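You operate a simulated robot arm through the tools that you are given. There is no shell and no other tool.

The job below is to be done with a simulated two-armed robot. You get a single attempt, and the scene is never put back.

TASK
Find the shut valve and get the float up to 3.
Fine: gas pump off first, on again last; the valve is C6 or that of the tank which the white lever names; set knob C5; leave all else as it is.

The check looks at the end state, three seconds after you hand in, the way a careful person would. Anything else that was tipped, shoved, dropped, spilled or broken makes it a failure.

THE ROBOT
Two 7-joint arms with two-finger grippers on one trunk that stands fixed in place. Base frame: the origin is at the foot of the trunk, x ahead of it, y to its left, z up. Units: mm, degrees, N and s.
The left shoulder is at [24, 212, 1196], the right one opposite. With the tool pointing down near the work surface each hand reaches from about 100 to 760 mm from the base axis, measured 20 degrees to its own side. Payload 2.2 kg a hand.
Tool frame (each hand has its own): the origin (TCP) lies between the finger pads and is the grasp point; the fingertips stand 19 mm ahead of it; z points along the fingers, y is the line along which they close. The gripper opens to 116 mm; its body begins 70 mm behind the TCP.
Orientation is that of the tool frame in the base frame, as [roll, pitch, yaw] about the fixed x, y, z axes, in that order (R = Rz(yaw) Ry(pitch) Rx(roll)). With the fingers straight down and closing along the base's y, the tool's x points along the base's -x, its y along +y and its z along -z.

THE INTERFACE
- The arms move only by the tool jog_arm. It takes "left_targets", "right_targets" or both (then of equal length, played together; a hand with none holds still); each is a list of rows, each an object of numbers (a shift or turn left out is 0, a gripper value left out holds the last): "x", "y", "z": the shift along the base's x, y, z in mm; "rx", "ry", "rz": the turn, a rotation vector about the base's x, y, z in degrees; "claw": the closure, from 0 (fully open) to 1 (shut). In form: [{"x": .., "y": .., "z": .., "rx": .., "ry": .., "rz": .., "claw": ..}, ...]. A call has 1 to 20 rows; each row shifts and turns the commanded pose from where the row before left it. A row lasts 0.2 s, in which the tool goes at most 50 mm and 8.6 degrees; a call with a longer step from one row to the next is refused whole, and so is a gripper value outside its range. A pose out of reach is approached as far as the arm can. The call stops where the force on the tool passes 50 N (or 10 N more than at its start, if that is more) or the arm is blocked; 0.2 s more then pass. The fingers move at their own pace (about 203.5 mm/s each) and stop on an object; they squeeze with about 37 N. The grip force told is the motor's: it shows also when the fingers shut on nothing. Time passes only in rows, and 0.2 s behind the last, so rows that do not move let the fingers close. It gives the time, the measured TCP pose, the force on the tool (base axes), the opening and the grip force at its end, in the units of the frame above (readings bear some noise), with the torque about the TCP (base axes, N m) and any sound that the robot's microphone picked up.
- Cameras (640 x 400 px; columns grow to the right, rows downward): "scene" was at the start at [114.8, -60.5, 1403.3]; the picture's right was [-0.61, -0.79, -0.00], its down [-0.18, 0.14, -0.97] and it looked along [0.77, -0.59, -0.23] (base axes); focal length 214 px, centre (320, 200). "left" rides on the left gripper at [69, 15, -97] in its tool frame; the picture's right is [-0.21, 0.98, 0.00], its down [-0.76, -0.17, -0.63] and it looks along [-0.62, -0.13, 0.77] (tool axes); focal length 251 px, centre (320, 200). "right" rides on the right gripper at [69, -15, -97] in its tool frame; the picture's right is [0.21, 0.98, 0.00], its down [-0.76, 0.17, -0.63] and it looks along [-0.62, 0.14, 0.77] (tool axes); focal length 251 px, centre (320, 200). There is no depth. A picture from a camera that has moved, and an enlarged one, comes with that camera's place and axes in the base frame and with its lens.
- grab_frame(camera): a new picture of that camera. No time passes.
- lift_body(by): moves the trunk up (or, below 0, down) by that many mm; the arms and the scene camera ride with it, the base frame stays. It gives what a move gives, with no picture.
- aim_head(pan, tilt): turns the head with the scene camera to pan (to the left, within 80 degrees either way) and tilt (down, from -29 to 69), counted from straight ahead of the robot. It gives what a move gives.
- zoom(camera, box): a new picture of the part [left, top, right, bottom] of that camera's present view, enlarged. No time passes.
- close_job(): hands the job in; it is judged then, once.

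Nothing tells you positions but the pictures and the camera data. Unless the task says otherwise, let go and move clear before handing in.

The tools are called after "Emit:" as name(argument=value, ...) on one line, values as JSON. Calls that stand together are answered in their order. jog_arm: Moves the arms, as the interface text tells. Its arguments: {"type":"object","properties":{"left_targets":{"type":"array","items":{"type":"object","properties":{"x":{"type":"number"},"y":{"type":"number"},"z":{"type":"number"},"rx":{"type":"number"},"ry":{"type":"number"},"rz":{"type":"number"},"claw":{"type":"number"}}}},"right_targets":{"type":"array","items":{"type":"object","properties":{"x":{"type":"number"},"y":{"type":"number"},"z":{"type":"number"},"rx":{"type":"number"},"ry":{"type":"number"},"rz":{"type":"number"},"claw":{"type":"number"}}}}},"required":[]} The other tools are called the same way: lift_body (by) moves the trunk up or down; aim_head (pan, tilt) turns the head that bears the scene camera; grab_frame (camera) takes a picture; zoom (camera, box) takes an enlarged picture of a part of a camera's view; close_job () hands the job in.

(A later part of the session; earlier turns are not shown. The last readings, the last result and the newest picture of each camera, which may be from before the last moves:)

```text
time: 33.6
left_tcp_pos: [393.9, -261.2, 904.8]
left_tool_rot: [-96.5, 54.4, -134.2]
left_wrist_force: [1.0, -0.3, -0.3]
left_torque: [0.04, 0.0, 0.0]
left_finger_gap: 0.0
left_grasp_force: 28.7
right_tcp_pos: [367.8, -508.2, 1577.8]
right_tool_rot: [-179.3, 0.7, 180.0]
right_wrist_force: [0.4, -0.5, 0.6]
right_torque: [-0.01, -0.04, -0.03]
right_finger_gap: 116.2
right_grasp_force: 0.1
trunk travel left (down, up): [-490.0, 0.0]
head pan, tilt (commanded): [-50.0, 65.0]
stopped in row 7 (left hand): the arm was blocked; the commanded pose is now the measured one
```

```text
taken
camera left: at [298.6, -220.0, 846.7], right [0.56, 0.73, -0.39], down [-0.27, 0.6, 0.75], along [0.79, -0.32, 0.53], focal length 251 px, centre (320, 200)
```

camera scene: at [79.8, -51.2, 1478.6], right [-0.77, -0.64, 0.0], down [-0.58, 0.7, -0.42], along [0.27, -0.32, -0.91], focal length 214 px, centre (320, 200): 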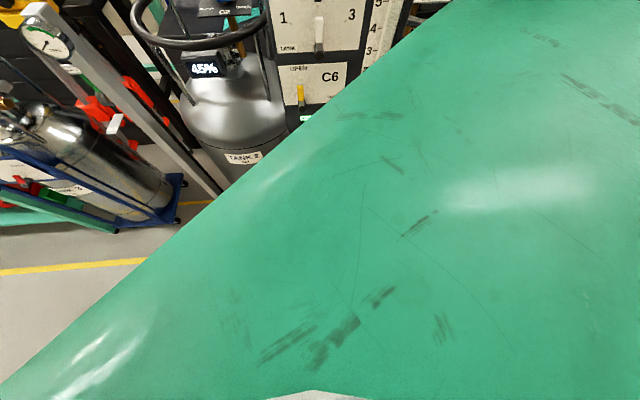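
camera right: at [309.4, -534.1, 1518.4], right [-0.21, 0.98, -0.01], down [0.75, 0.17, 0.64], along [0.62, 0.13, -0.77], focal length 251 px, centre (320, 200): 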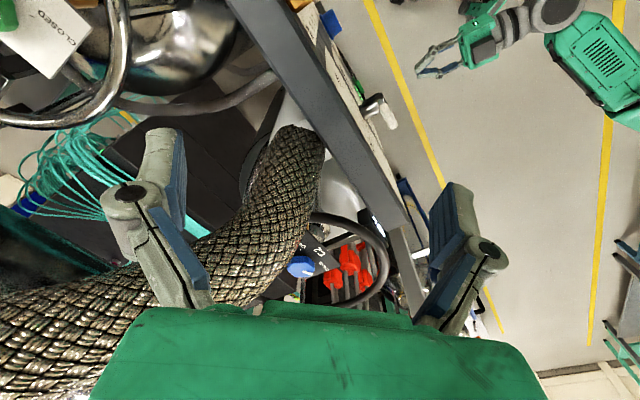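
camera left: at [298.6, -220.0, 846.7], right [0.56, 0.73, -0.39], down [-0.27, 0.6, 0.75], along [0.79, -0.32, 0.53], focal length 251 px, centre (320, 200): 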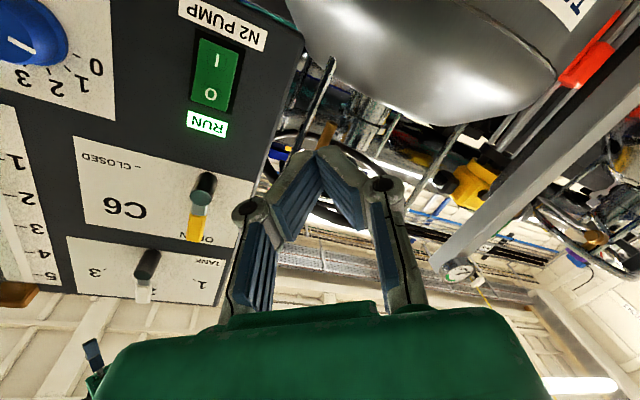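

Still held at the same place, so perhaps the upper arm is against the chest. I look down at the left upper arm to check.

Emit:
aim_head(pan=25, tilt=65)

Emit:
grab_frame(camera="scene")

Emit:
aim_head(pan=-10, tilt=55)

Emit:
grab_frame(camera="scene")

```text
time: 35.1
left_tcp_pos: [394.2, -260.9, 905.4]
left_tool_rot: [-96.6, 54.4, -134.1]
left_wrist_force: [0.5, 0.6, -0.3]
left_torque: [-0.01, -0.02, -0.01]
left_finger_gap: 0.1
left_grasp_force: 28.7
right_tcp_pos: [370.4, -509.2, 1577.9]
right_tool_rot: [-179.3, 0.7, 180.0]
right_wrist_force: [0.2, 1.1, -0.9]
right_torque: [-0.02, -0.03, -0.01]
right_finger_gap: 116.1
right_grasp_force: 0.1
trunk travel left (down, up): [-490.0, 0.0]
head pan, tilt (commanded): [25.0, 65.0]
```

```text
taken
camera scene: at [95.7, 21.2, 1478.7], right [0.42, -0.91, 0.0], down [-0.82, -0.38, -0.42], along [0.38, 0.18, -0.91], focal length 214 px, centre (320, 200)
```

scene: 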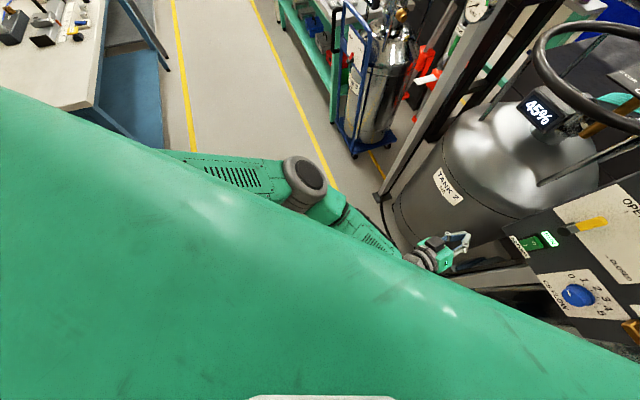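

```text
time: 36.1
left_tcp_pos: [394.3, -261.3, 904.6]
left_tool_rot: [-96.6, 54.4, -134.3]
left_wrist_force: [0.1, 0.1, 0.3]
left_torque: [0.02, 0.01, 0.0]
left_finger_gap: 0.0
left_grasp_force: 28.7
right_tcp_pos: [370.8, -508.5, 1577.5]
right_tool_rot: [-179.3, 0.8, -180.0]
right_wrist_force: [0.1, 0.4, 0.4]
right_torque: [0.0, 0.01, -0.04]
right_finger_gap: 115.9
right_grasp_force: 0.2
trunk travel left (down, up): [-490.0, 0.0]
head pan, tilt (commanded): [-10.0, 55.0]
```

```text
taken
camera scene: at [111.6, -17.0, 1490.2], right [-0.17, -0.98, 0.0], down [-0.81, 0.14, -0.57], along [0.56, -0.1, -0.82], focal length 214 px, centre (320, 200)
```

scene: 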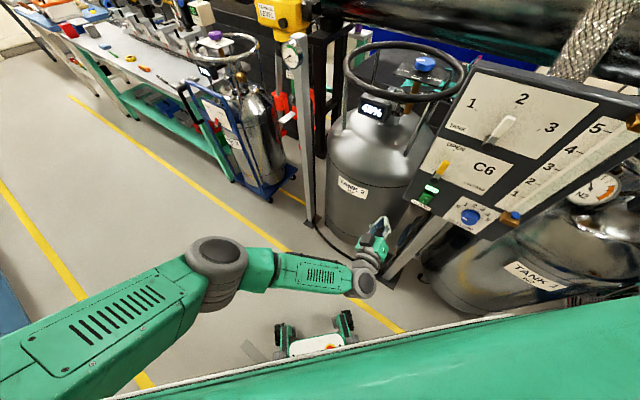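

The left upper arm is pressed against the chest, so the left arm can't work this panel. The right forearm already points along the panel normal, so I'll do everything with the right arm; first I move the left arm away to the left.

Emit:
jog_arm(left_targets=[{"x": 2, "y": 40, "z": 4}, {"x": 2, "y": 45, "z": 4}, {"x": 2, "y": 45, "z": 4}, {"x": 2, "y": 45, "z": 4}, {"x": 2, "y": 45, "z": 4}, {"x": 2, "y": 45, "z": 4}, {"x": 2, "y": 45, "z": 4}, {}])

Emit:
grab_frame(camera="scene")

```text
time: 37.9
left_tcp_pos: [408.2, 48.8, 933.1]
left_tool_rot: [-96.5, 54.3, -134.1]
left_wrist_force: [0.2, -0.6, -0.3]
left_torque: [0.01, 0.02, 0.01]
left_finger_gap: 0.0
left_grasp_force: 28.4
right_tcp_pos: [369.9, -507.2, 1578.2]
right_tool_rot: [-179.3, 0.7, 180.0]
right_wrist_force: [-1.1, 0.1, 0.1]
right_torque: [-0.02, 0.0, 0.0]
right_finger_gap: 115.8
right_grasp_force: 0.1
trunk travel left (down, up): [-490.0, 0.0]
head pan, tilt (commanded): [-10.0, 55.0]
```

```text
taken
camera scene: at [112.3, -12.9, 1490.2], right [-0.17, -0.98, 0.0], down [-0.81, 0.14, -0.57], along [0.56, -0.1, -0.82], focal length 214 px, centre (320, 200)
```

scene: 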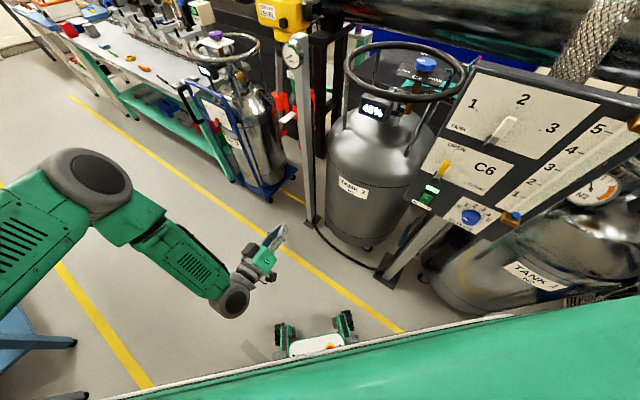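

The left arm is clear. Now I swing the right hand left of the panel, high up, closing its gripper.

Emit:
jog_arm(right_targets=[{"x": 7, "y": 40, "claw": 1}, {"x": 7, "y": 46}, {"x": 7, "y": 46}, {"x": 8, "y": 46}, {"x": 8, "y": 46}, {"x": 8, "y": 46}, {}, {}])

Emit:
grab_frame(camera="right")

```text
time: 39.7
left_tcp_pos: [408.0, 49.1, 934.5]
left_tool_rot: [-96.4, 54.3, -134.1]
left_wrist_force: [-0.2, 0.1, 0.3]
left_torque: [-0.01, 0.04, 0.02]
left_finger_gap: 0.0
left_grasp_force: 28.4
right_tcp_pos: [419.9, -238.5, 1581.7]
right_tool_rot: [-179.6, 0.6, 179.9]
right_wrist_force: [-0.3, -0.1, 0.7]
right_torque: [-0.01, 0.0, -0.02]
right_finger_gap: 0.1
right_grasp_force: 28.2
right hand out of reach, approached as far as the arm can: row 6
trunk travel left (down, up): [-490.0, 0.0]
head pan, tilt (commanded): [-10.0, 55.0]
```

```text
taken
camera right: at [350.0, -254.4, 1677.8], right [-0.21, 0.98, -0.01], down [0.75, 0.17, 0.64], along [0.63, 0.13, -0.77], focal length 251 px, centre (320, 200)
```

right: 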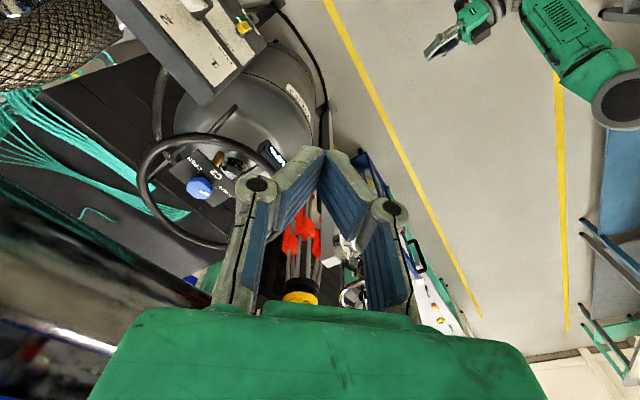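

The right hand now sees C2 from above. I zoom in on it for a better fix.

Emit:
zoom(camera="right", box=[130, 120, 270, 260])

Emit:
zoom(camera="scene", box=[335, 30, 475, 120])

```text
2.86 times, centred on (200, 190) of right
camera zoom: at [350.0, -254.4, 1677.8], right [-0.21, 0.98, -0.01], down [0.75, 0.17, 0.64], along [0.63, 0.13, -0.77], focal length 718 px, centre (663, 229)
```

zoom: 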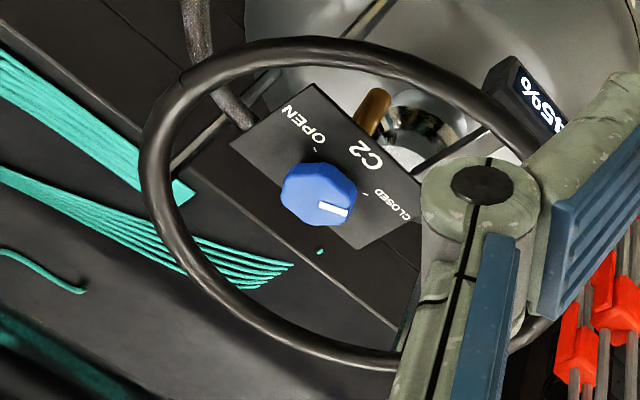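

```text
4.44 times, centred on (405, 75) of scene
camera zoom: at [112.1, -11.7, 1490.2], right [-0.17, -0.98, 0.0], down [-0.81, 0.14, -0.57], along [0.56, -0.1, -0.82], focal length 953 px, centre (-58, 756)
```

zoom: 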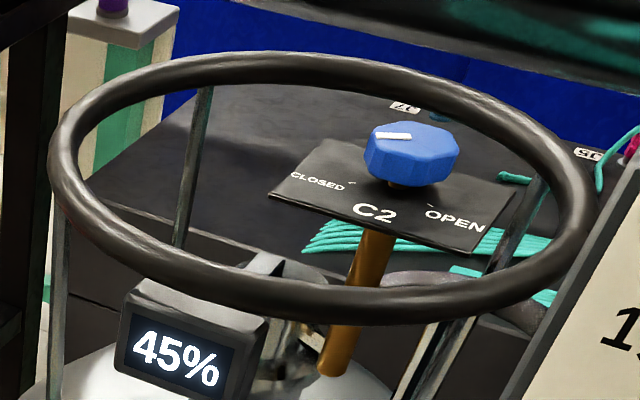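

C2's pointer sits at CLOSED (pointing to +y), axis near [799,-479]. I roll the right hand a bit to free its tool-roll joint, then descend left of the panel.

Emit:
jog_arm(right_targets=[{"rz": 8}, {"rz": 8}, {"rz": 8}, {"rz": 8}, {"z": -45}, {"z": -45}, {"z": -45}, {"z": -45}, {}])

```text
time: 41.7
left_tcp_pos: [408.9, 48.3, 933.5]
left_tool_rot: [-96.4, 54.2, -134.1]
left_wrist_force: [-1.2, 0.6, 0.7]
left_torque: [0.0, 0.0, -0.01]
left_finger_gap: 0.1
left_grasp_force: 28.4
right_tcp_pos: [438.6, -241.0, 1405.1]
right_tool_rot: [-179.1, 0.7, -147.9]
right_wrist_force: [-1.3, 0.4, 0.6]
right_torque: [-0.01, -0.02, -0.04]
right_finger_gap: 0.0
right_grasp_force: 28.7
right hand out of reach, approached as far as the arm can: row 5, 6
trunk travel left (down, up): [-490.0, 0.0]
head pan, tilt (commanded): [-10.0, 55.0]
```

The arm folds too tight that close to the shoulder, so I move farther forward and go on down at about x=510, y=-232.

Emit:
jog_arm(right_targets=[{"x": 45}, {"x": 45}, {"x": 10, "z": -40}, {"z": -45}, {"z": -45}, {"z": -45}, {"z": -45}, {"z": -45}, {}])

Emit:
grab_frame(camera="scene")

Emit:
grab_frame(camera="right")

```text
time: 43.7
left_tcp_pos: [408.1, 46.7, 935.2]
left_tool_rot: [-96.3, 54.4, -134.2]
left_wrist_force: [0.3, -0.4, -0.2]
left_torque: [0.03, 0.02, 0.02]
left_finger_gap: 0.3
left_grasp_force: 28.8
right_tcp_pos: [536.7, -245.9, 1140.5]
right_tool_rot: [-179.3, 0.8, -147.9]
right_wrist_force: [0.0, 0.2, 0.3]
right_torque: [0.0, -0.07, 0.02]
right_finger_gap: 0.0
right_grasp_force: 28.7
trunk travel left (down, up): [-490.0, 0.0]
head pan, tilt (commanded): [-10.0, 55.0]
```

```text
taken
camera scene: at [112.9, -13.2, 1490.2], right [-0.17, -0.98, 0.0], down [-0.81, 0.14, -0.57], along [0.56, -0.1, -0.82], focal length 214 px, centre (320, 200)
```

scene: 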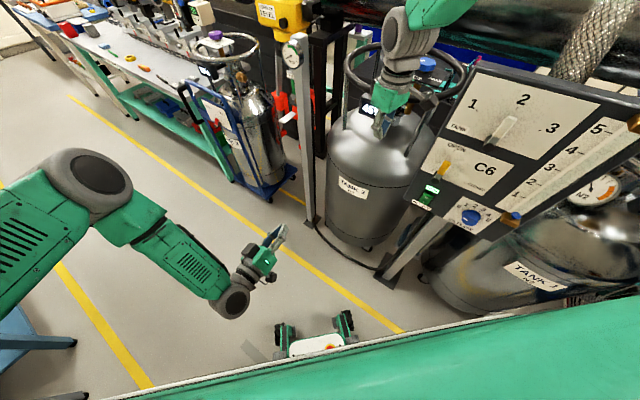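

```text
taken
camera right: at [485.0, -295.1, 1235.7], right [-0.7, 0.72, -0.02], down [0.54, 0.54, 0.64], along [0.47, 0.44, -0.77], focal length 251 px, centre (320, 200)
```

right: 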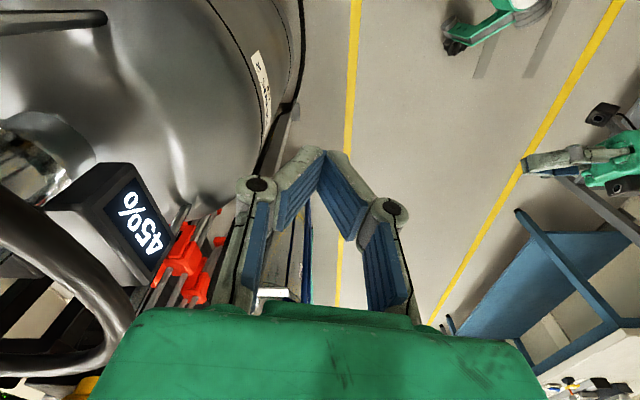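

The right hand is down left of the panel. I pitch it forwards while going down, so its wrist straightens and bends the useful way.

Emit:
jog_arm(right_targets=[{"x": 4, "z": -25, "ry": -7.5}, {"x": 4, "z": -30, "ry": -7.5}, {"x": 4, "z": -33, "ry": -7.5}, {"x": 4, "z": -33, "ry": -7.5}, {"x": 4, "z": -33, "ry": -7.5}, {"x": 4, "z": -33, "ry": -7.5}, {}])

Emit:
grab_frame(camera="scene")

Emit:
grab_frame(camera="right")

```text
time: 45.3
left_tcp_pos: [407.9, 48.5, 934.4]
left_tool_rot: [-96.4, 54.3, -134.0]
left_wrist_force: [0.2, 0.4, -0.1]
left_torque: [0.02, 0.0, -0.03]
left_finger_gap: 0.0
left_grasp_force: 28.6
right_tcp_pos: [561.4, -242.8, 952.3]
right_tool_rot: [-151.0, 37.6, -138.2]
right_wrist_force: [0.4, -0.2, -0.8]
right_torque: [0.03, -0.01, 0.01]
right_finger_gap: 0.0
right_grasp_force: 28.4
trunk travel left (down, up): [-490.0, 0.0]
head pan, tilt (commanded): [-10.0, 55.0]
```

```text
taken
camera scene: at [113.2, -12.4, 1490.2], right [-0.17, -0.98, 0.0], down [-0.81, 0.14, -0.57], along [0.56, -0.1, -0.82], focal length 214 px, centre (320, 200)
```

scene: 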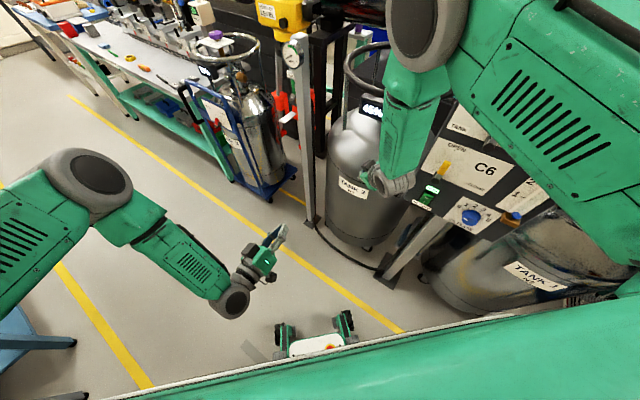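

```text
taken
camera right: at [456.5, -294.0, 983.2], right [-0.48, 0.71, -0.51], down [-0.07, 0.54, 0.84], along [0.87, 0.44, -0.21], focal length 251 px, centre (320, 200)
```

right: 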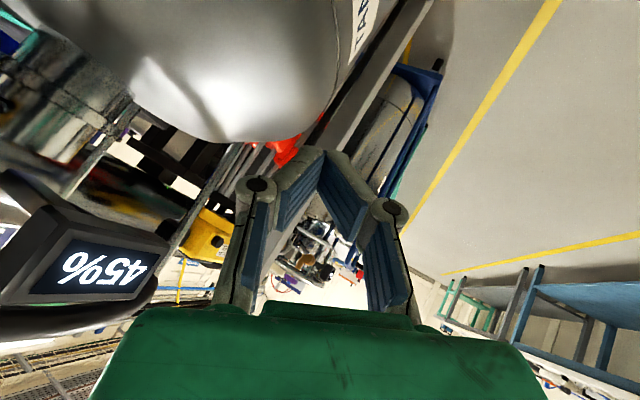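

It tracks well this way. I continue to level the right hand and then yaw it towards the panel normal.

Emit:
jog_arm(right_targets=[{"x": -3.5, "y": 3, "z": -1, "ry": -7.4}, {"x": -3.5, "y": 3, "z": -1, "ry": -7.4}, {"x": -3.5, "y": 3, "z": -1, "ry": -7.4}, {"x": -3.5, "y": 3, "z": -1, "ry": -7.4}, {"x": -3.5, "y": 3, "z": -1, "ry": -7.4}, {"x": -3.5, "y": 3, "z": -1, "ry": -7.0}, {}])

```text
time: 46.9
left_tcp_pos: [408.1, 47.9, 934.3]
left_tool_rot: [-96.4, 54.3, -134.0]
left_wrist_force: [0.2, -1.0, 0.0]
left_torque: [0.04, -0.02, -0.05]
left_finger_gap: 0.0
left_grasp_force: 28.5
right_tcp_pos: [539.3, -225.5, 945.8]
right_tool_rot: [-89.8, 58.1, -90.1]
right_wrist_force: [0.4, 0.6, 0.1]
right_torque: [0.03, 0.0, 0.0]
right_finger_gap: 0.0
right_grasp_force: 28.6
trunk travel left (down, up): [-490.0, 0.0]
head pan, tilt (commanded): [-10.0, 55.0]
```

Tracking is now spot on. Next, yaw to the panel normal while staying off it.

Emit:
jog_arm(right_targets=[{"x": -8, "y": -25, "z": -2, "rz": -7.93}, {"x": -11.5, "y": -23.5, "z": -2, "rz": -7.93}, {"x": -15.5, "y": -23, "z": -2, "rz": -7.93}, {"x": -19, "y": -21.5, "z": -2, "rz": -7.93}, {"x": -22, "y": -19, "z": -2, "rz": -7.93}, {"x": -24.5, "y": -18, "z": -2, "rz": -7.93}, {}])

Emit:
grab_frame(camera="right")

Emit:
grab_frame(camera="scene")

```text
time: 48.5
left_tcp_pos: [407.4, 46.6, 934.3]
left_tool_rot: [-96.5, 54.3, -134.0]
left_wrist_force: [-0.3, -0.6, -0.1]
left_torque: [-0.01, -0.02, 0.03]
left_finger_gap: 0.0
left_grasp_force: 27.8
right_tcp_pos: [441.1, -355.9, 934.8]
right_tool_rot: [-90.0, 58.0, -137.8]
right_wrist_force: [0.2, -0.9, -0.4]
right_torque: [-0.01, -0.01, 0.0]
right_finger_gap: 0.1
right_grasp_force: 28.3
trunk travel left (down, up): [-490.0, 0.0]
head pan, tilt (commanded): [-10.0, 55.0]
```

```text
taken
camera right: at [338.3, -318.3, 885.0], right [0.53, 0.48, -0.7], down [-0.02, 0.83, 0.55], along [0.85, -0.28, 0.45], focal length 251 px, centre (320, 200)
```

right: 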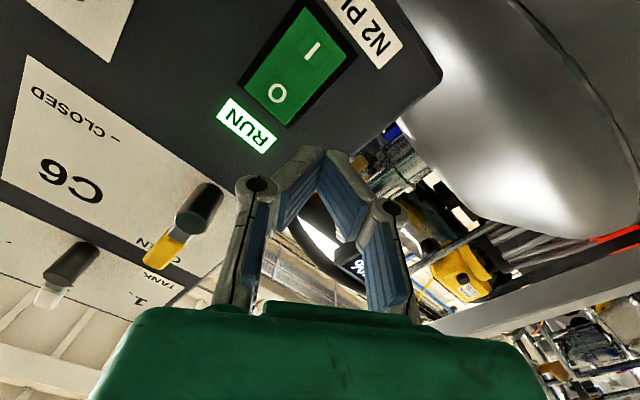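

```text
taken
camera scene: at [113.4, -12.7, 1490.1], right [-0.17, -0.98, 0.0], down [-0.81, 0.14, -0.57], along [0.56, -0.1, -0.82], focal length 214 px, centre (320, 200)
```

scene: 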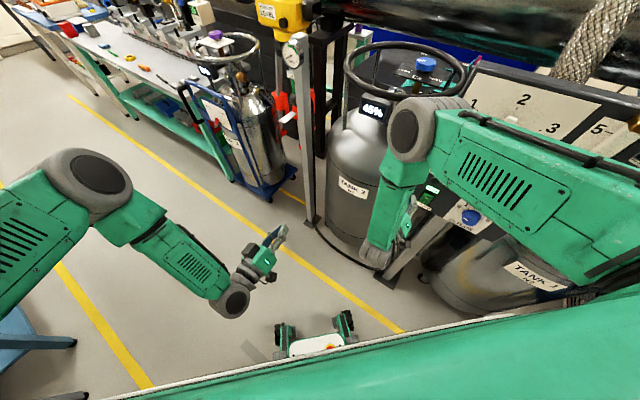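

The right hand tracks perfectly here; the rocker's O half is at about [445,-418,931]. I slide across to line up the fingertips with it.

Emit:
jog_arm(right_targets=[{"x": -7, "y": 7.5}, {"x": -9.7, "y": -8.8, "z": -2}, {"x": -9.7, "y": -8.8, "z": -1}, {"x": -9.6, "y": -8.7, "z": -1}, {}])

Emit:
grab_frame(camera="right")

Emit:
aim_head(pan=-30, tilt=45)

Emit:
grab_frame(camera="scene")

```text
time: 49.7
left_tcp_pos: [408.4, 48.0, 933.7]
left_tool_rot: [-96.4, 54.4, -134.1]
left_wrist_force: [-0.4, -0.1, -0.5]
left_torque: [0.02, -0.02, 0.03]
left_finger_gap: 0.0
left_grasp_force: 29.0
right_tcp_pos: [406.0, -374.2, 929.7]
right_tool_rot: [-90.0, 58.0, -137.7]
right_wrist_force: [-0.8, 0.9, -0.3]
right_torque: [-0.02, 0.01, -0.01]
right_finger_gap: 0.2
right_grasp_force: 28.7
trunk travel left (down, up): [-490.0, 0.0]
head pan, tilt (commanded): [-10.0, 55.0]
```

```text
taken
camera right: at [303.4, -337.3, 879.8], right [0.53, 0.48, -0.7], down [-0.02, 0.83, 0.55], along [0.85, -0.28, 0.45], focal length 251 px, centre (320, 200)
```

right: 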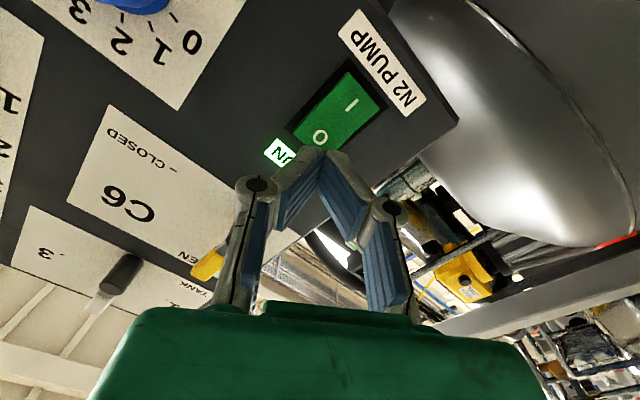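

```text
time: 50.5
left_tcp_pos: [408.5, 46.9, 933.5]
left_tool_rot: [-96.6, 54.3, -134.1]
left_wrist_force: [-0.1, -0.1, 1.0]
left_torque: [0.02, -0.03, 0.03]
left_finger_gap: 0.0
left_grasp_force: 28.7
right_tcp_pos: [405.6, -374.6, 930.7]
right_tool_rot: [-90.0, 58.0, -137.9]
right_wrist_force: [0.1, 0.5, 1.1]
right_torque: [0.02, 0.01, -0.01]
right_finger_gap: 0.0
right_grasp_force: 28.8
trunk travel left (down, up): [-490.0, 0.0]
head pan, tilt (commanded): [-30.0, 45.0]
```

```text
taken
camera scene: at [112.7, -40.9, 1503.5], right [-0.5, -0.87, 0.0], down [-0.62, 0.35, -0.7], along [0.61, -0.35, -0.71], focal length 214 px, centre (320, 200)
```

scene: 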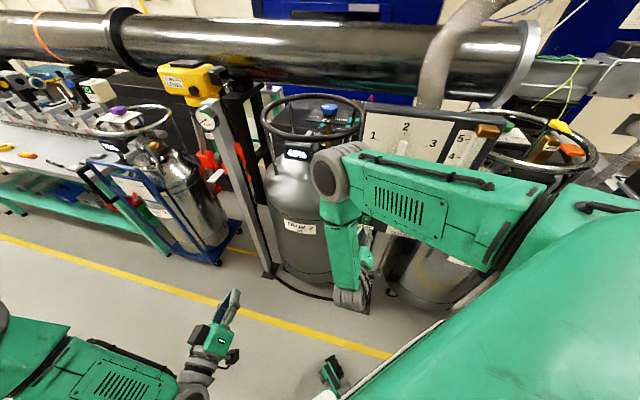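

Aligned with the O half. I push forwards along the panel normal, gently over the last stretch.

Emit:
jog_arm(right_targets=[{"x": 6.75, "y": -7.4}, {"x": 6.75, "y": -7.4}, {"x": 6.75, "y": -7.4}, {"x": 2.7, "y": -3}, {"x": 2.7, "y": -3}, {"x": 2.7, "y": -3}, {"x": 2.7, "y": -3}])

Emit:
grab_frame(camera="right")

```text
time: 52.1
left_tcp_pos: [406.9, 51.3, 934.6]
left_tool_rot: [-96.2, 54.2, -133.9]
left_wrist_force: [-0.4, 0.3, -0.6]
left_torque: [-0.01, 0.02, -0.02]
left_finger_gap: 0.0
left_grasp_force: 28.3
right_tcp_pos: [432.6, -403.6, 930.2]
right_tool_rot: [-90.0, 57.8, -138.0]
right_wrist_force: [-16.7, 9.2, -0.4]
right_torque: [0.16, 0.26, -0.12]
right_finger_gap: 0.0
right_grasp_force: 28.6
trunk travel left (down, up): [-490.0, 0.0]
head pan, tilt (commanded): [-30.0, 45.0]
```

```text
taken
camera right: at [330.7, -366.9, 880.0], right [0.53, 0.48, -0.7], down [-0.02, 0.83, 0.55], along [0.85, -0.28, 0.45], focal length 251 px, centre (320, 200)
```

right: 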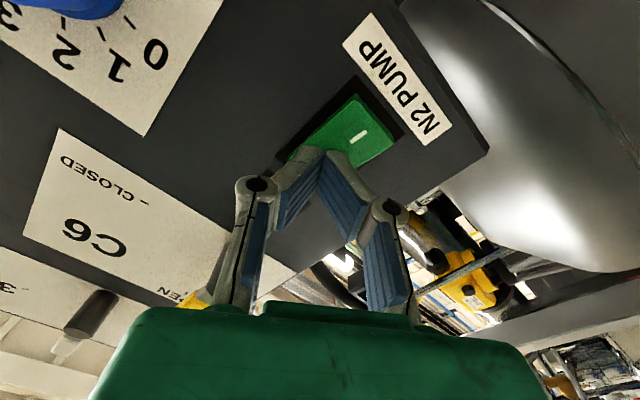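

Contact at about 19 N and the rocker seems to have tipped. I push a few mm more and then back off to check the RUN light.

Emit:
jog_arm(right_targets=[{"x": 2, "y": -2.2}, {"x": 2, "y": -2.2}, {}])

Emit:
jog_arm(right_targets=[{"x": -6.75, "y": 7.4}, {"x": -13.5, "y": 14.8}, {"x": -13.5, "y": 14.8}, {}])

Emit:
grab_frame(camera="right")

```text
time: 52.7
left_tcp_pos: [406.6, 48.3, 935.8]
left_tool_rot: [-96.2, 54.4, -133.9]
left_wrist_force: [0.3, 0.4, 0.1]
left_torque: [0.01, 0.0, 0.01]
left_finger_gap: 0.3
left_grasp_force: 28.6
right_tcp_pos: [432.3, -405.5, 930.4]
right_tool_rot: [-90.8, 57.7, -138.2]
right_wrist_force: [-19.1, 23.2, 16.6]
right_torque: [0.02, -0.03, 0.1]
right_finger_gap: 0.0
right_grasp_force: 28.0
trunk travel left (down, up): [-490.0, 0.0]
head pan, tilt (commanded): [-30.0, 45.0]
stopped in row 2 (right hand): the force on the tool passed its limit at 53 N (the readings are from after the stop); the commanded pose is now the measured one
```

```text
time: 53.7
left_tcp_pos: [408.1, 49.8, 934.3]
left_tool_rot: [-96.3, 54.3, -133.9]
left_wrist_force: [0.2, 0.0, 0.5]
left_torque: [0.0, 0.03, -0.05]
left_finger_gap: 0.1
left_grasp_force: 28.3
right_tcp_pos: [401.4, -370.1, 927.3]
right_tool_rot: [-90.9, 57.8, -138.5]
right_wrist_force: [-0.6, 0.8, -0.9]
right_torque: [-0.03, 0.0, -0.02]
right_finger_gap: 0.0
right_grasp_force: 28.8
trunk travel left (down, up): [-490.0, 0.0]
head pan, tilt (commanded): [-30.0, 45.0]
```

```text
taken
camera right: at [299.9, -333.5, 877.8], right [0.52, 0.48, -0.7], down [-0.02, 0.83, 0.56], along [0.85, -0.28, 0.44], focal length 251 px, centre (320, 200)
```

right: 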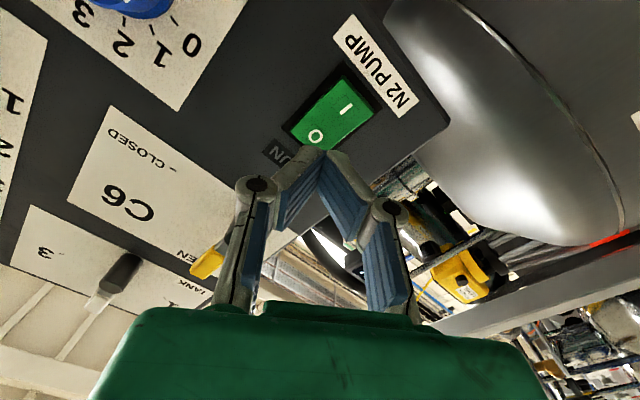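

RUN is dark, so the pump is off. Now C2: I retrace with the right hand to the free spot left of the panel, levelled and facing forward.

Emit:
jog_arm(right_targets=[{"x": 9.7, "y": 8.8}, {"x": 9.7, "y": 8.8}, {"x": 9.6, "y": 8.7}, {"x": 24.5, "y": 18, "z": 3, "rz": 7.93}, {"x": 22, "y": 19, "z": 2, "rz": 7.93}, {"x": 19, "y": 21.5, "z": 2, "rz": 7.93}, {"x": 15.5, "y": 23, "z": 2, "rz": 7.93}, {"x": 11.5, "y": 23.5, "z": 2, "rz": 7.93}, {"x": 8, "y": 25, "z": 2, "rz": 7.93}, {}])

Emit:
jog_arm(right_targets=[{"rx": -8}, {"rx": -8}, {"rx": -8}, {"rx": -8}, {"rx": -8}, {"rx": -8}, {"rx": -8}, {"rx": -8}, {"rx": -8}, {"rx": -8}, {}])

```text
time: 55.9
left_tcp_pos: [408.0, 44.5, 935.1]
left_tool_rot: [-96.6, 54.5, -134.1]
left_wrist_force: [0.1, 0.1, 1.1]
left_torque: [0.0, 0.01, -0.02]
left_finger_gap: 0.0
left_grasp_force: 28.4
right_tcp_pos: [531.2, -219.4, 939.5]
right_tool_rot: [-91.2, 58.0, -91.2]
right_wrist_force: [0.2, 1.3, -0.7]
right_torque: [0.01, -0.02, 0.01]
right_finger_gap: 0.3
right_grasp_force: 28.4
trunk travel left (down, up): [-490.0, 0.0]
head pan, tilt (commanded): [-30.0, 45.0]
```

```text
time: 58.3
left_tcp_pos: [407.1, 45.4, 935.1]
left_tool_rot: [-96.5, 54.5, -134.2]
left_wrist_force: [-0.2, -0.2, -0.3]
left_torque: [0.01, 0.03, -0.02]
left_finger_gap: 0.0
left_grasp_force: 28.7
right_tcp_pos: [530.9, -217.1, 939.4]
right_tool_rot: [-90.0, -22.1, -90.6]
right_wrist_force: [0.2, 0.4, -0.3]
right_torque: [0.0, -0.02, 0.02]
right_finger_gap: 0.0
right_grasp_force: 27.8
trunk travel left (down, up): [-490.0, 0.0]
head pan, tilt (commanded): [-30.0, 45.0]
```

The roll works freely. I finish it so the wrist camera ends up on top of the hand.

Emit:
jog_arm(right_targets=[{"rx": -7.55}, {"rx": -7.55}, {"rx": -7.55}, {"rx": -7.55}, {"rx": -7.55}, {"rx": -7.55}, {"rx": -7.55}, {"rx": -7.55}, {"rx": -7.55}, {"claw": 0}, {}])

Emit:
grab_frame(camera="right")

```text
time: 60.7
left_tcp_pos: [406.9, 47.3, 934.3]
left_tool_rot: [-96.6, 54.4, -134.1]
left_wrist_force: [0.0, -0.4, -0.2]
left_torque: [-0.02, -0.01, -0.02]
left_finger_gap: 0.0
left_grasp_force: 28.8
right_tcp_pos: [529.6, -216.6, 940.3]
right_tool_rot: [3.7, -89.6, 176.1]
right_wrist_force: [-0.3, 0.2, -0.7]
right_torque: [0.02, 0.01, -0.02]
right_finger_gap: 115.8
right_grasp_force: 0.1
trunk travel left (down, up): [-490.0, 0.0]
head pan, tilt (commanded): [-30.0, 45.0]
```

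```text
taken
camera right: at [432.9, -202.4, 1007.7], right [0.0, -0.98, 0.22], down [-0.63, -0.16, -0.76], along [0.78, -0.14, -0.61], focal length 251 px, centre (320, 200)
```

right: 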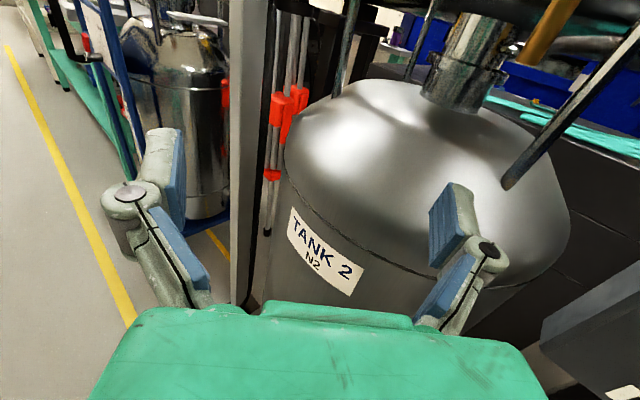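

The camera is now on top. I pitch the hand down and lift it up in front of tank 2, clear of the display box and ring.

Emit:
jog_arm(right_targets=[{"x": 16, "y": 3, "z": 10, "ry": 7.3}, {"x": 16, "y": 3, "z": 10, "ry": 7.3}, {"x": 16, "y": 3, "z": 10, "ry": 7.3}, {"x": 18, "y": 3, "z": 15, "ry": 7.3}, {"x": 18, "y": 3, "z": 20, "ry": 7.3}, {"x": 18, "y": 2, "z": 30, "ry": 5.5}, {"x": 6, "z": 42}, {"x": 4, "z": 45}, {"x": 4, "z": 45}, {"x": 4, "z": 45}, {"x": 4, "z": 45}, {}])

Emit:
grab_frame(camera="right")

Emit:
grab_frame(camera="scene")

```text
time: 63.0
left_tcp_pos: [403.7, 45.4, 936.3]
left_tool_rot: [-96.4, 54.6, -134.0]
left_wrist_force: [-0.5, -0.6, 0.0]
left_torque: [-0.04, 0.0, -0.02]
left_finger_gap: 0.0
left_grasp_force: 28.5
right_tcp_pos: [618.4, -216.3, 1106.7]
right_tool_rot: [-178.9, -38.4, -2.9]
right_wrist_force: [0.3, 0.8, 0.3]
right_torque: [0.0, 0.0, 0.01]
right_finger_gap: 116.3
right_grasp_force: 0.0
trunk travel left (down, up): [-490.0, 0.0]
head pan, tilt (commanded): [-30.0, 45.0]
stopped in row 11 (right hand): the arm was blocked; the commanded pose is now the measured one
```

```text
taken
camera right: at [612.1, -203.5, 1226.7], right [0.13, -0.98, 0.12], down [-0.99, -0.13, 0.02], along [-0.01, -0.12, -0.99], focal length 251 px, centre (320, 200)
```

right: 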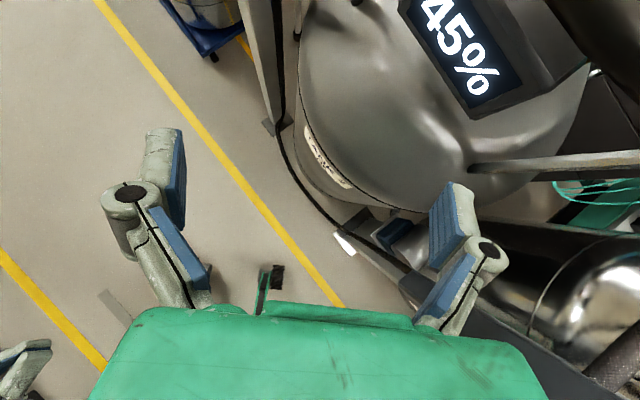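

```text
taken
camera scene: at [112.7, -40.2, 1503.6], right [-0.5, -0.87, 0.0], down [-0.62, 0.35, -0.7], along [0.61, -0.35, -0.71], focal length 214 px, centre (320, 200)
```

scene: 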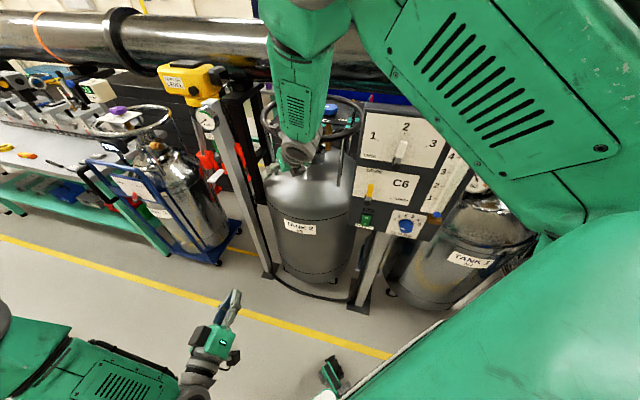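

The elbow folded to its limit again as the wrist passed shoulder height. I step further forward and left first, then go up.

Emit:
jog_arm(right_targets=[{"x": 20, "y": 20}, {"x": 25, "y": 20}, {"x": 25, "y": 10}, {"z": 35}, {"z": 40}, {"z": 40}, {"z": 40}, {}])

Emit:
grab_frame(camera="right")

```text
time: 64.8
left_tcp_pos: [404.4, 45.1, 935.2]
left_tool_rot: [-96.5, 54.5, -134.0]
left_wrist_force: [-0.4, -0.2, -0.5]
left_torque: [0.01, 0.0, 0.0]
left_finger_gap: 0.4
left_grasp_force: 28.6
right_tcp_pos: [688.7, -162.0, 1266.2]
right_tool_rot: [-179.2, -38.6, -2.2]
right_wrist_force: [0.1, 0.0, 0.7]
right_torque: [0.03, -0.01, -0.01]
right_finger_gap: 115.7
right_grasp_force: 0.0
trunk travel left (down, up): [-490.0, 0.0]
head pan, tilt (commanded): [-30.0, 45.0]
```

```text
taken
camera right: at [682.9, -150.3, 1384.6], right [0.14, -0.98, 0.12], down [-0.99, -0.14, 0.02], along [0.0, -0.13, -0.99], focal length 251 px, centre (320, 200)
```

right: 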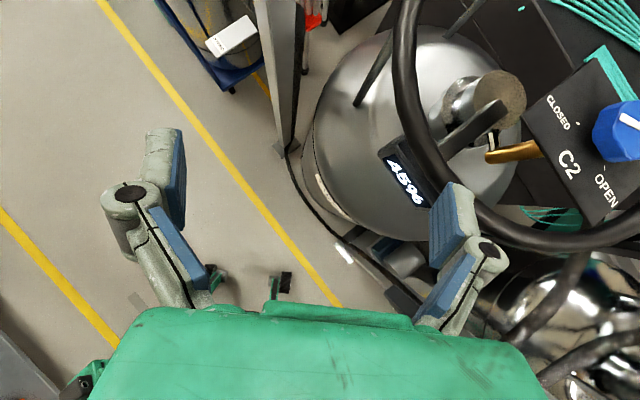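

Now I have a top view with C2 to the right. I swing the hand over towards C2, staying well above the ring, and yaw it to about -30°.

Emit:
jog_arm(right_targets=[{"x": 1, "y": -40, "rz": -7.25}, {"x": 1, "y": -45, "rz": -7.25}, {"x": 1, "y": -45, "rz": -7.25}, {"x": 1, "y": -45, "rz": -7.25}, {"x": 2, "y": -40, "rx": -3.25, "ry": -5.63}, {"x": 2, "y": -40, "rx": -3.25, "ry": -5.63}, {}])

Emit:
grab_frame(camera="right")

Emit:
grab_frame(camera="scene")

```text
time: 66.4
left_tcp_pos: [404.5, 44.9, 936.3]
left_tool_rot: [-96.3, 54.6, -133.9]
left_wrist_force: [0.0, -0.3, -0.2]
left_torque: [0.0, 0.04, 0.01]
left_finger_gap: 0.0
left_grasp_force: 28.6
right_tcp_pos: [697.0, -416.8, 1266.3]
right_tool_rot: [-178.8, -51.6, -31.5]
right_wrist_force: [-1.0, 0.0, 0.2]
right_torque: [-0.01, 0.01, -0.01]
right_finger_gap: 115.9
right_grasp_force: 0.2
trunk travel left (down, up): [-490.0, 0.0]
head pan, tilt (commanded): [-30.0, 45.0]
```

```text
taken
camera right: at [675.9, -389.6, 1380.0], right [-0.38, -0.91, 0.16], down [-0.91, 0.35, -0.2], along [0.13, -0.22, -0.97], focal length 251 px, centre (320, 200)
```

right: 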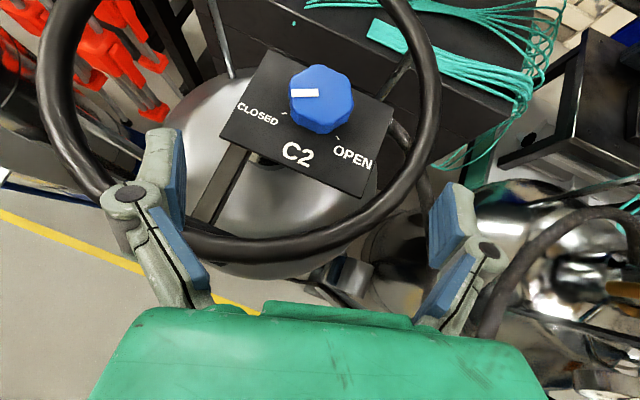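

```text
taken
camera scene: at [113.7, -39.6, 1503.5], right [-0.5, -0.87, 0.0], down [-0.62, 0.35, -0.7], along [0.61, -0.35, -0.71], focal length 214 px, centre (320, 200)
```

scene: 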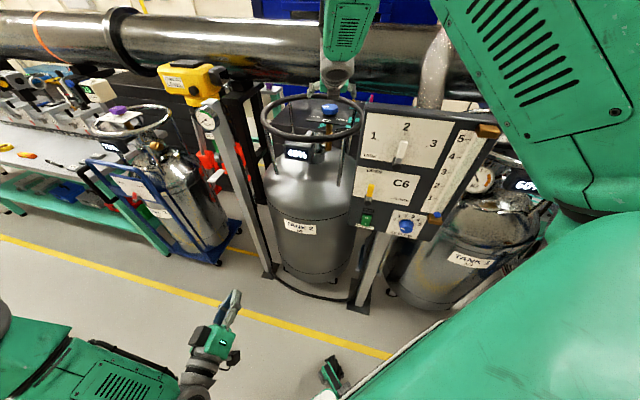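

I have a clear top view of C2 now. I zoom in to measure the knob centre and tick angles.

Emit:
zoom(camera="right", box=[210, 40, 410, 190])

Emit:
zoom(camera="scene", box=[260, 80, 380, 160])

```text
2.67 times, centred on (310, 115) of right
camera zoom: at [675.9, -389.6, 1380.0], right [-0.38, -0.91, 0.16], down [-0.91, 0.35, -0.2], along [0.13, -0.22, -0.97], focal length 670 px, centre (347, 427)
```

zoom: 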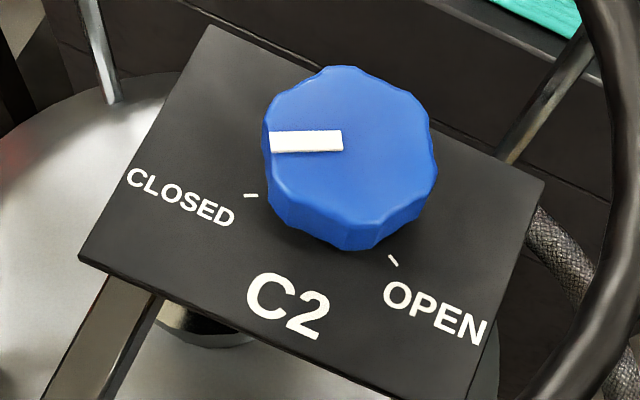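

```text
5.00 times, centred on (320, 120) of scene
camera zoom: at [113.7, -39.6, 1503.5], right [-0.5, -0.87, 0.0], down [-0.62, 0.35, -0.7], along [0.61, -0.35, -0.71], focal length 1072 px, centre (320, 600)
```

zoom: 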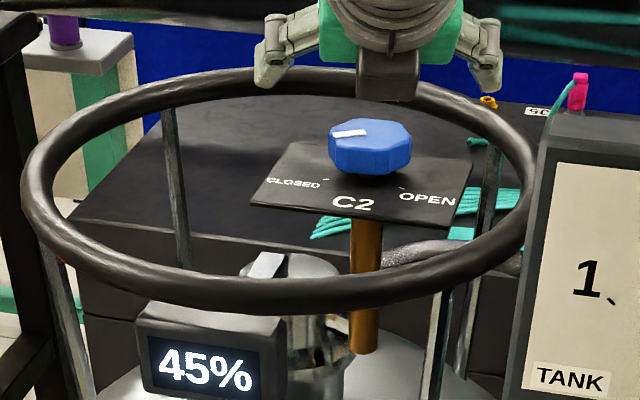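

C2's axis is near [794,-474], knob top near z=1177, with CLOSED at about 80° and OPEN at about 191°, so it wants roughly +110° of turn. I set up the first grip with the hand at yaw -46° and pitch 27° down.

Emit:
jog_arm(right_targets=[{"x": 12, "y": 2, "z": -17, "rx": -2.73, "ry": -2.63, "rz": -5.3}, {"x": 12, "y": 2, "z": -17, "rx": -2.73, "ry": -2.63, "rz": -5.3}, {"x": 12, "y": 2, "z": -18, "rx": -2.73, "ry": -2.63, "rz": -5.3}, {}, {}])

Emit:
grab_frame(camera="right")

Emit:
zoom(camera="scene", box=[260, 70, 400, 170])

```text
time: 67.6
left_tcp_pos: [404.5, 44.2, 936.9]
left_tool_rot: [-96.4, 54.6, -134.0]
left_wrist_force: [-0.1, 0.0, -0.8]
left_torque: [-0.02, 0.03, -0.03]
left_finger_gap: 0.0
left_grasp_force: 28.8
right_tcp_pos: [731.8, -414.3, 1210.9]
right_tool_rot: [178.1, -62.9, -44.8]
right_wrist_force: [0.6, 0.1, 0.6]
right_torque: [0.02, -0.01, -0.01]
right_finger_gap: 116.0
right_grasp_force: 0.1
trunk travel left (down, up): [-490.0, 0.0]
head pan, tilt (commanded): [-30.0, 45.0]
```

```text
taken
camera right: at [706.9, -363.5, 1316.4], right [-0.64, -0.74, 0.21], down [-0.75, 0.54, -0.38], along [0.17, -0.4, -0.9], focal length 251 px, centre (320, 200)
```

right: 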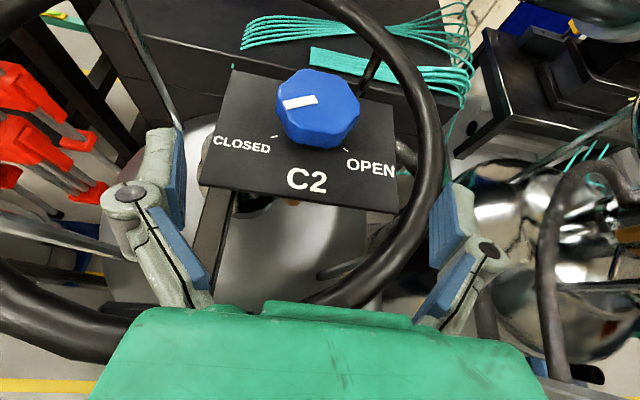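

```text
4.00 times, centred on (330, 120) of scene
camera zoom: at [113.4, -41.8, 1503.5], right [-0.5, -0.87, 0.0], down [-0.62, 0.35, -0.7], along [0.61, -0.35, -0.71], focal length 858 px, centre (280, 520)
```

zoom: 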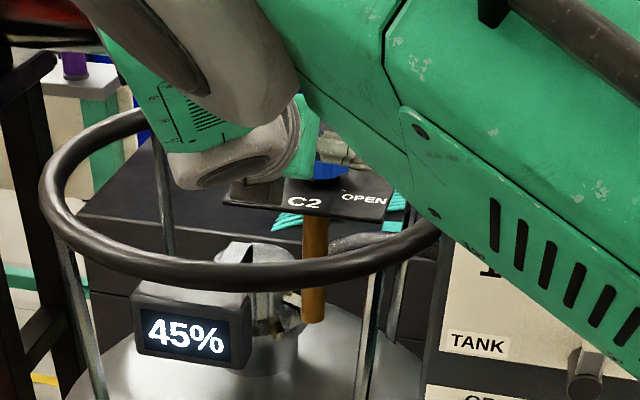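

The hand axis points straight at the knob. I move in along it with the fingers open.

Emit:
jog_arm(right_targets=[{"x": 14.2, "y": -13.6, "z": -9.4}, {"x": 14.2, "y": -13.6, "z": -9.4}, {"x": 14.2, "y": -13.6, "z": -9.4}, {"x": 14.2, "y": -13.6, "z": -9.4}, {}])

Emit:
grab_frame(camera="right")

```text
time: 68.8
left_tcp_pos: [403.9, 44.9, 936.0]
left_tool_rot: [-96.4, 54.6, -134.0]
left_wrist_force: [-0.2, 0.0, -0.6]
left_torque: [0.02, 0.01, 0.01]
left_finger_gap: 0.0
left_grasp_force: 28.2
right_tcp_pos: [789.9, -467.8, 1174.9]
right_tool_rot: [178.4, -62.9, -45.2]
right_wrist_force: [0.4, 0.1, 0.4]
right_torque: [0.02, -0.02, -0.02]
right_finger_gap: 115.9
right_grasp_force: 0.1
trunk travel left (down, up): [-490.0, 0.0]
head pan, tilt (commanded): [-30.0, 45.0]
```

```text
taken
camera right: at [764.7, -418.2, 1280.4], right [-0.64, -0.74, 0.2], down [-0.75, 0.54, -0.38], along [0.17, -0.4, -0.9], focal length 251 px, centre (320, 200)
```

right: 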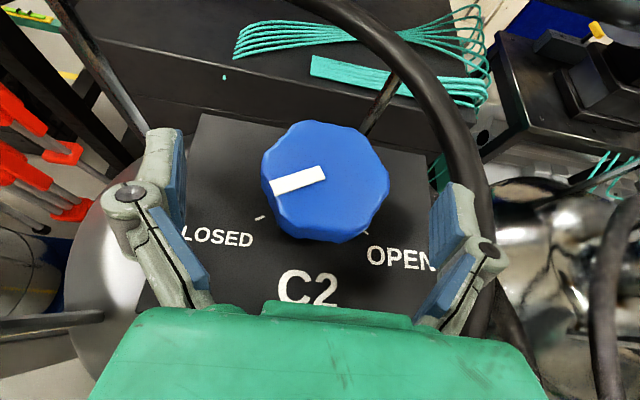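

The fingers straddle the knob. I close on it.

Emit:
jog_arm(right_targets=[{"claw": 1}, {"claw": 1}, {"claw": 1}])

Emit:
grab_frame(camera="right")

```text
time: 69.6
left_tcp_pos: [403.7, 44.0, 936.9]
left_tool_rot: [-96.5, 54.7, -134.0]
left_wrist_force: [0.9, 0.1, -0.2]
left_torque: [0.03, 0.02, 0.0]
left_finger_gap: 0.0
left_grasp_force: 28.1
right_tcp_pos: [788.7, -469.4, 1175.1]
right_tool_rot: [178.3, -62.8, -45.3]
right_wrist_force: [-7.8, -6.1, 3.2]
right_torque: [-0.78, 0.51, -0.07]
right_finger_gap: 60.4
right_grasp_force: 45.2
trunk travel left (down, up): [-490.0, 0.0]
head pan, tilt (commanded): [-30.0, 45.0]
```

```text
taken
camera right: at [763.1, -419.9, 1280.9], right [-0.64, -0.74, 0.2], down [-0.75, 0.54, -0.38], along [0.17, -0.4, -0.9], focal length 251 px, centre (320, 200)
```

right: 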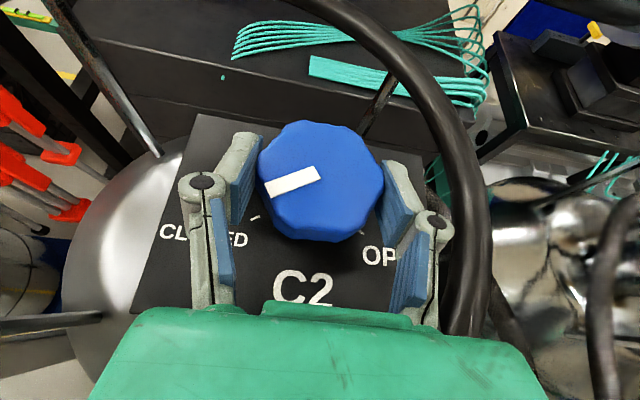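

Gripped at 60 mm. I start turning it anticlockwise (seen from above), pivoting the hand about the knob's axis.

Emit:
jog_arm(right_targets=[{"x": -0.3, "y": -0.9, "rz": 6}, {"x": -0.4, "y": -0.9, "rz": 6}, {"x": -0.5, "y": -0.8, "rz": 6}, {}])

Emit:
grab_frame(camera="right")

```text
time: 70.6
left_tcp_pos: [403.1, 44.6, 936.5]
left_tool_rot: [-96.3, 54.7, -134.0]
left_wrist_force: [0.6, 0.3, -0.2]
left_torque: [-0.03, -0.02, 0.01]
left_finger_gap: 0.1
left_grasp_force: 28.3
right_tcp_pos: [788.3, -471.2, 1176.0]
right_tool_rot: [178.6, -62.9, -27.2]
right_wrist_force: [-9.2, -4.1, 2.6]
right_torque: [-0.15, -0.96, -0.06]
right_finger_gap: 60.2
right_grasp_force: 44.9
trunk travel left (down, up): [-490.0, 0.0]
head pan, tilt (commanded): [-30.0, 45.0]
```

```text
taken
camera right: at [747.2, -431.6, 1281.1], right [-0.38, -0.9, 0.2], down [-0.88, 0.28, -0.38], along [0.29, -0.32, -0.9], focal length 251 px, centre (320, 200)
```

right: 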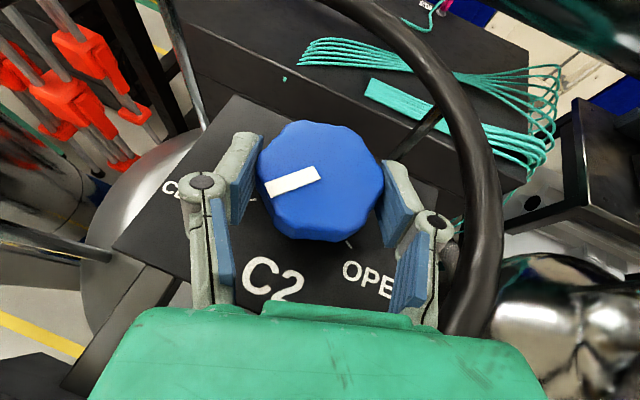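

The knob turns with the hand. I continue the swing.

Emit:
jog_arm(right_targets=[{"x": -0.2, "y": -0.8, "rz": 7}, {"x": -0.3, "y": -0.8, "rz": 7}, {"x": -0.3, "y": -0.8, "rz": 7}, {"x": -0.3, "y": -0.8, "rz": 7}, {}])

Emit:
grab_frame(camera="right")

Emit:
grab_frame(camera="scene")

```text
time: 71.5
left_tcp_pos: [405.7, 47.0, 934.7]
left_tool_rot: [-96.1, 54.4, -133.9]
left_wrist_force: [0.3, 0.5, 0.1]
left_torque: [-0.03, 0.02, 0.0]
left_finger_gap: 0.0
left_grasp_force: 28.5
right_tcp_pos: [787.3, -472.7, 1174.9]
right_tool_rot: [177.0, -63.0, -4.3]
right_wrist_force: [12.2, -5.2, -2.2]
right_torque: [0.53, 0.76, -0.03]
right_finger_gap: 60.2
right_grasp_force: 45.0
trunk travel left (down, up): [-490.0, 0.0]
head pan, tilt (commanded): [-30.0, 45.0]
stopped in row 4 (right hand): the force on the tool passed its limit at 70 N (the readings are from after the stop); the commanded pose is now the measured one
```

```text
taken
camera right: at [735.6, -449.5, 1280.7], right [-0.03, -0.98, 0.22], down [-0.92, -0.06, -0.38], along [0.39, -0.21, -0.9], focal length 251 px, centre (320, 200)
```

right: 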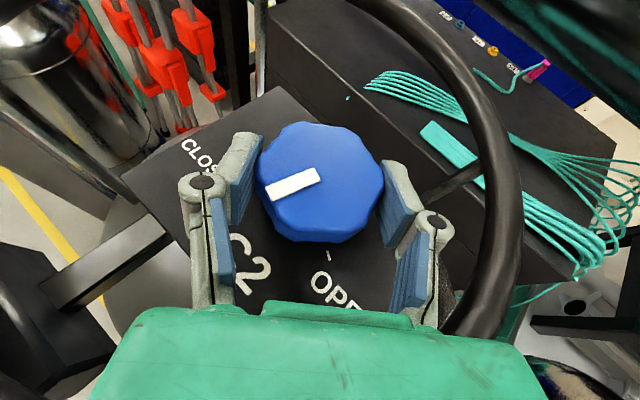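

```text
taken
camera scene: at [120.0, -37.0, 1502.9], right [-0.5, -0.87, 0.01], down [-0.62, 0.35, -0.7], along [0.61, -0.35, -0.71], focal length 214 px, centre (320, 200)
```

scene: 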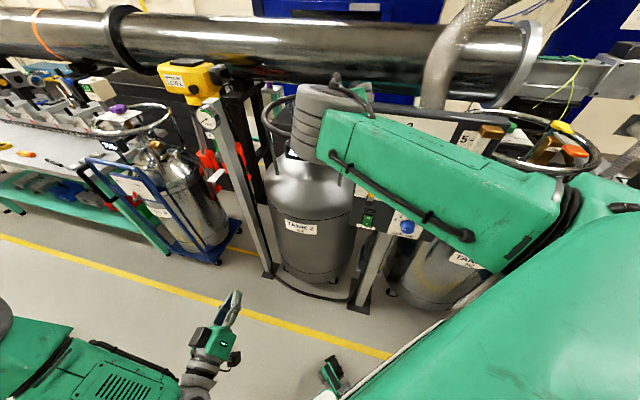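

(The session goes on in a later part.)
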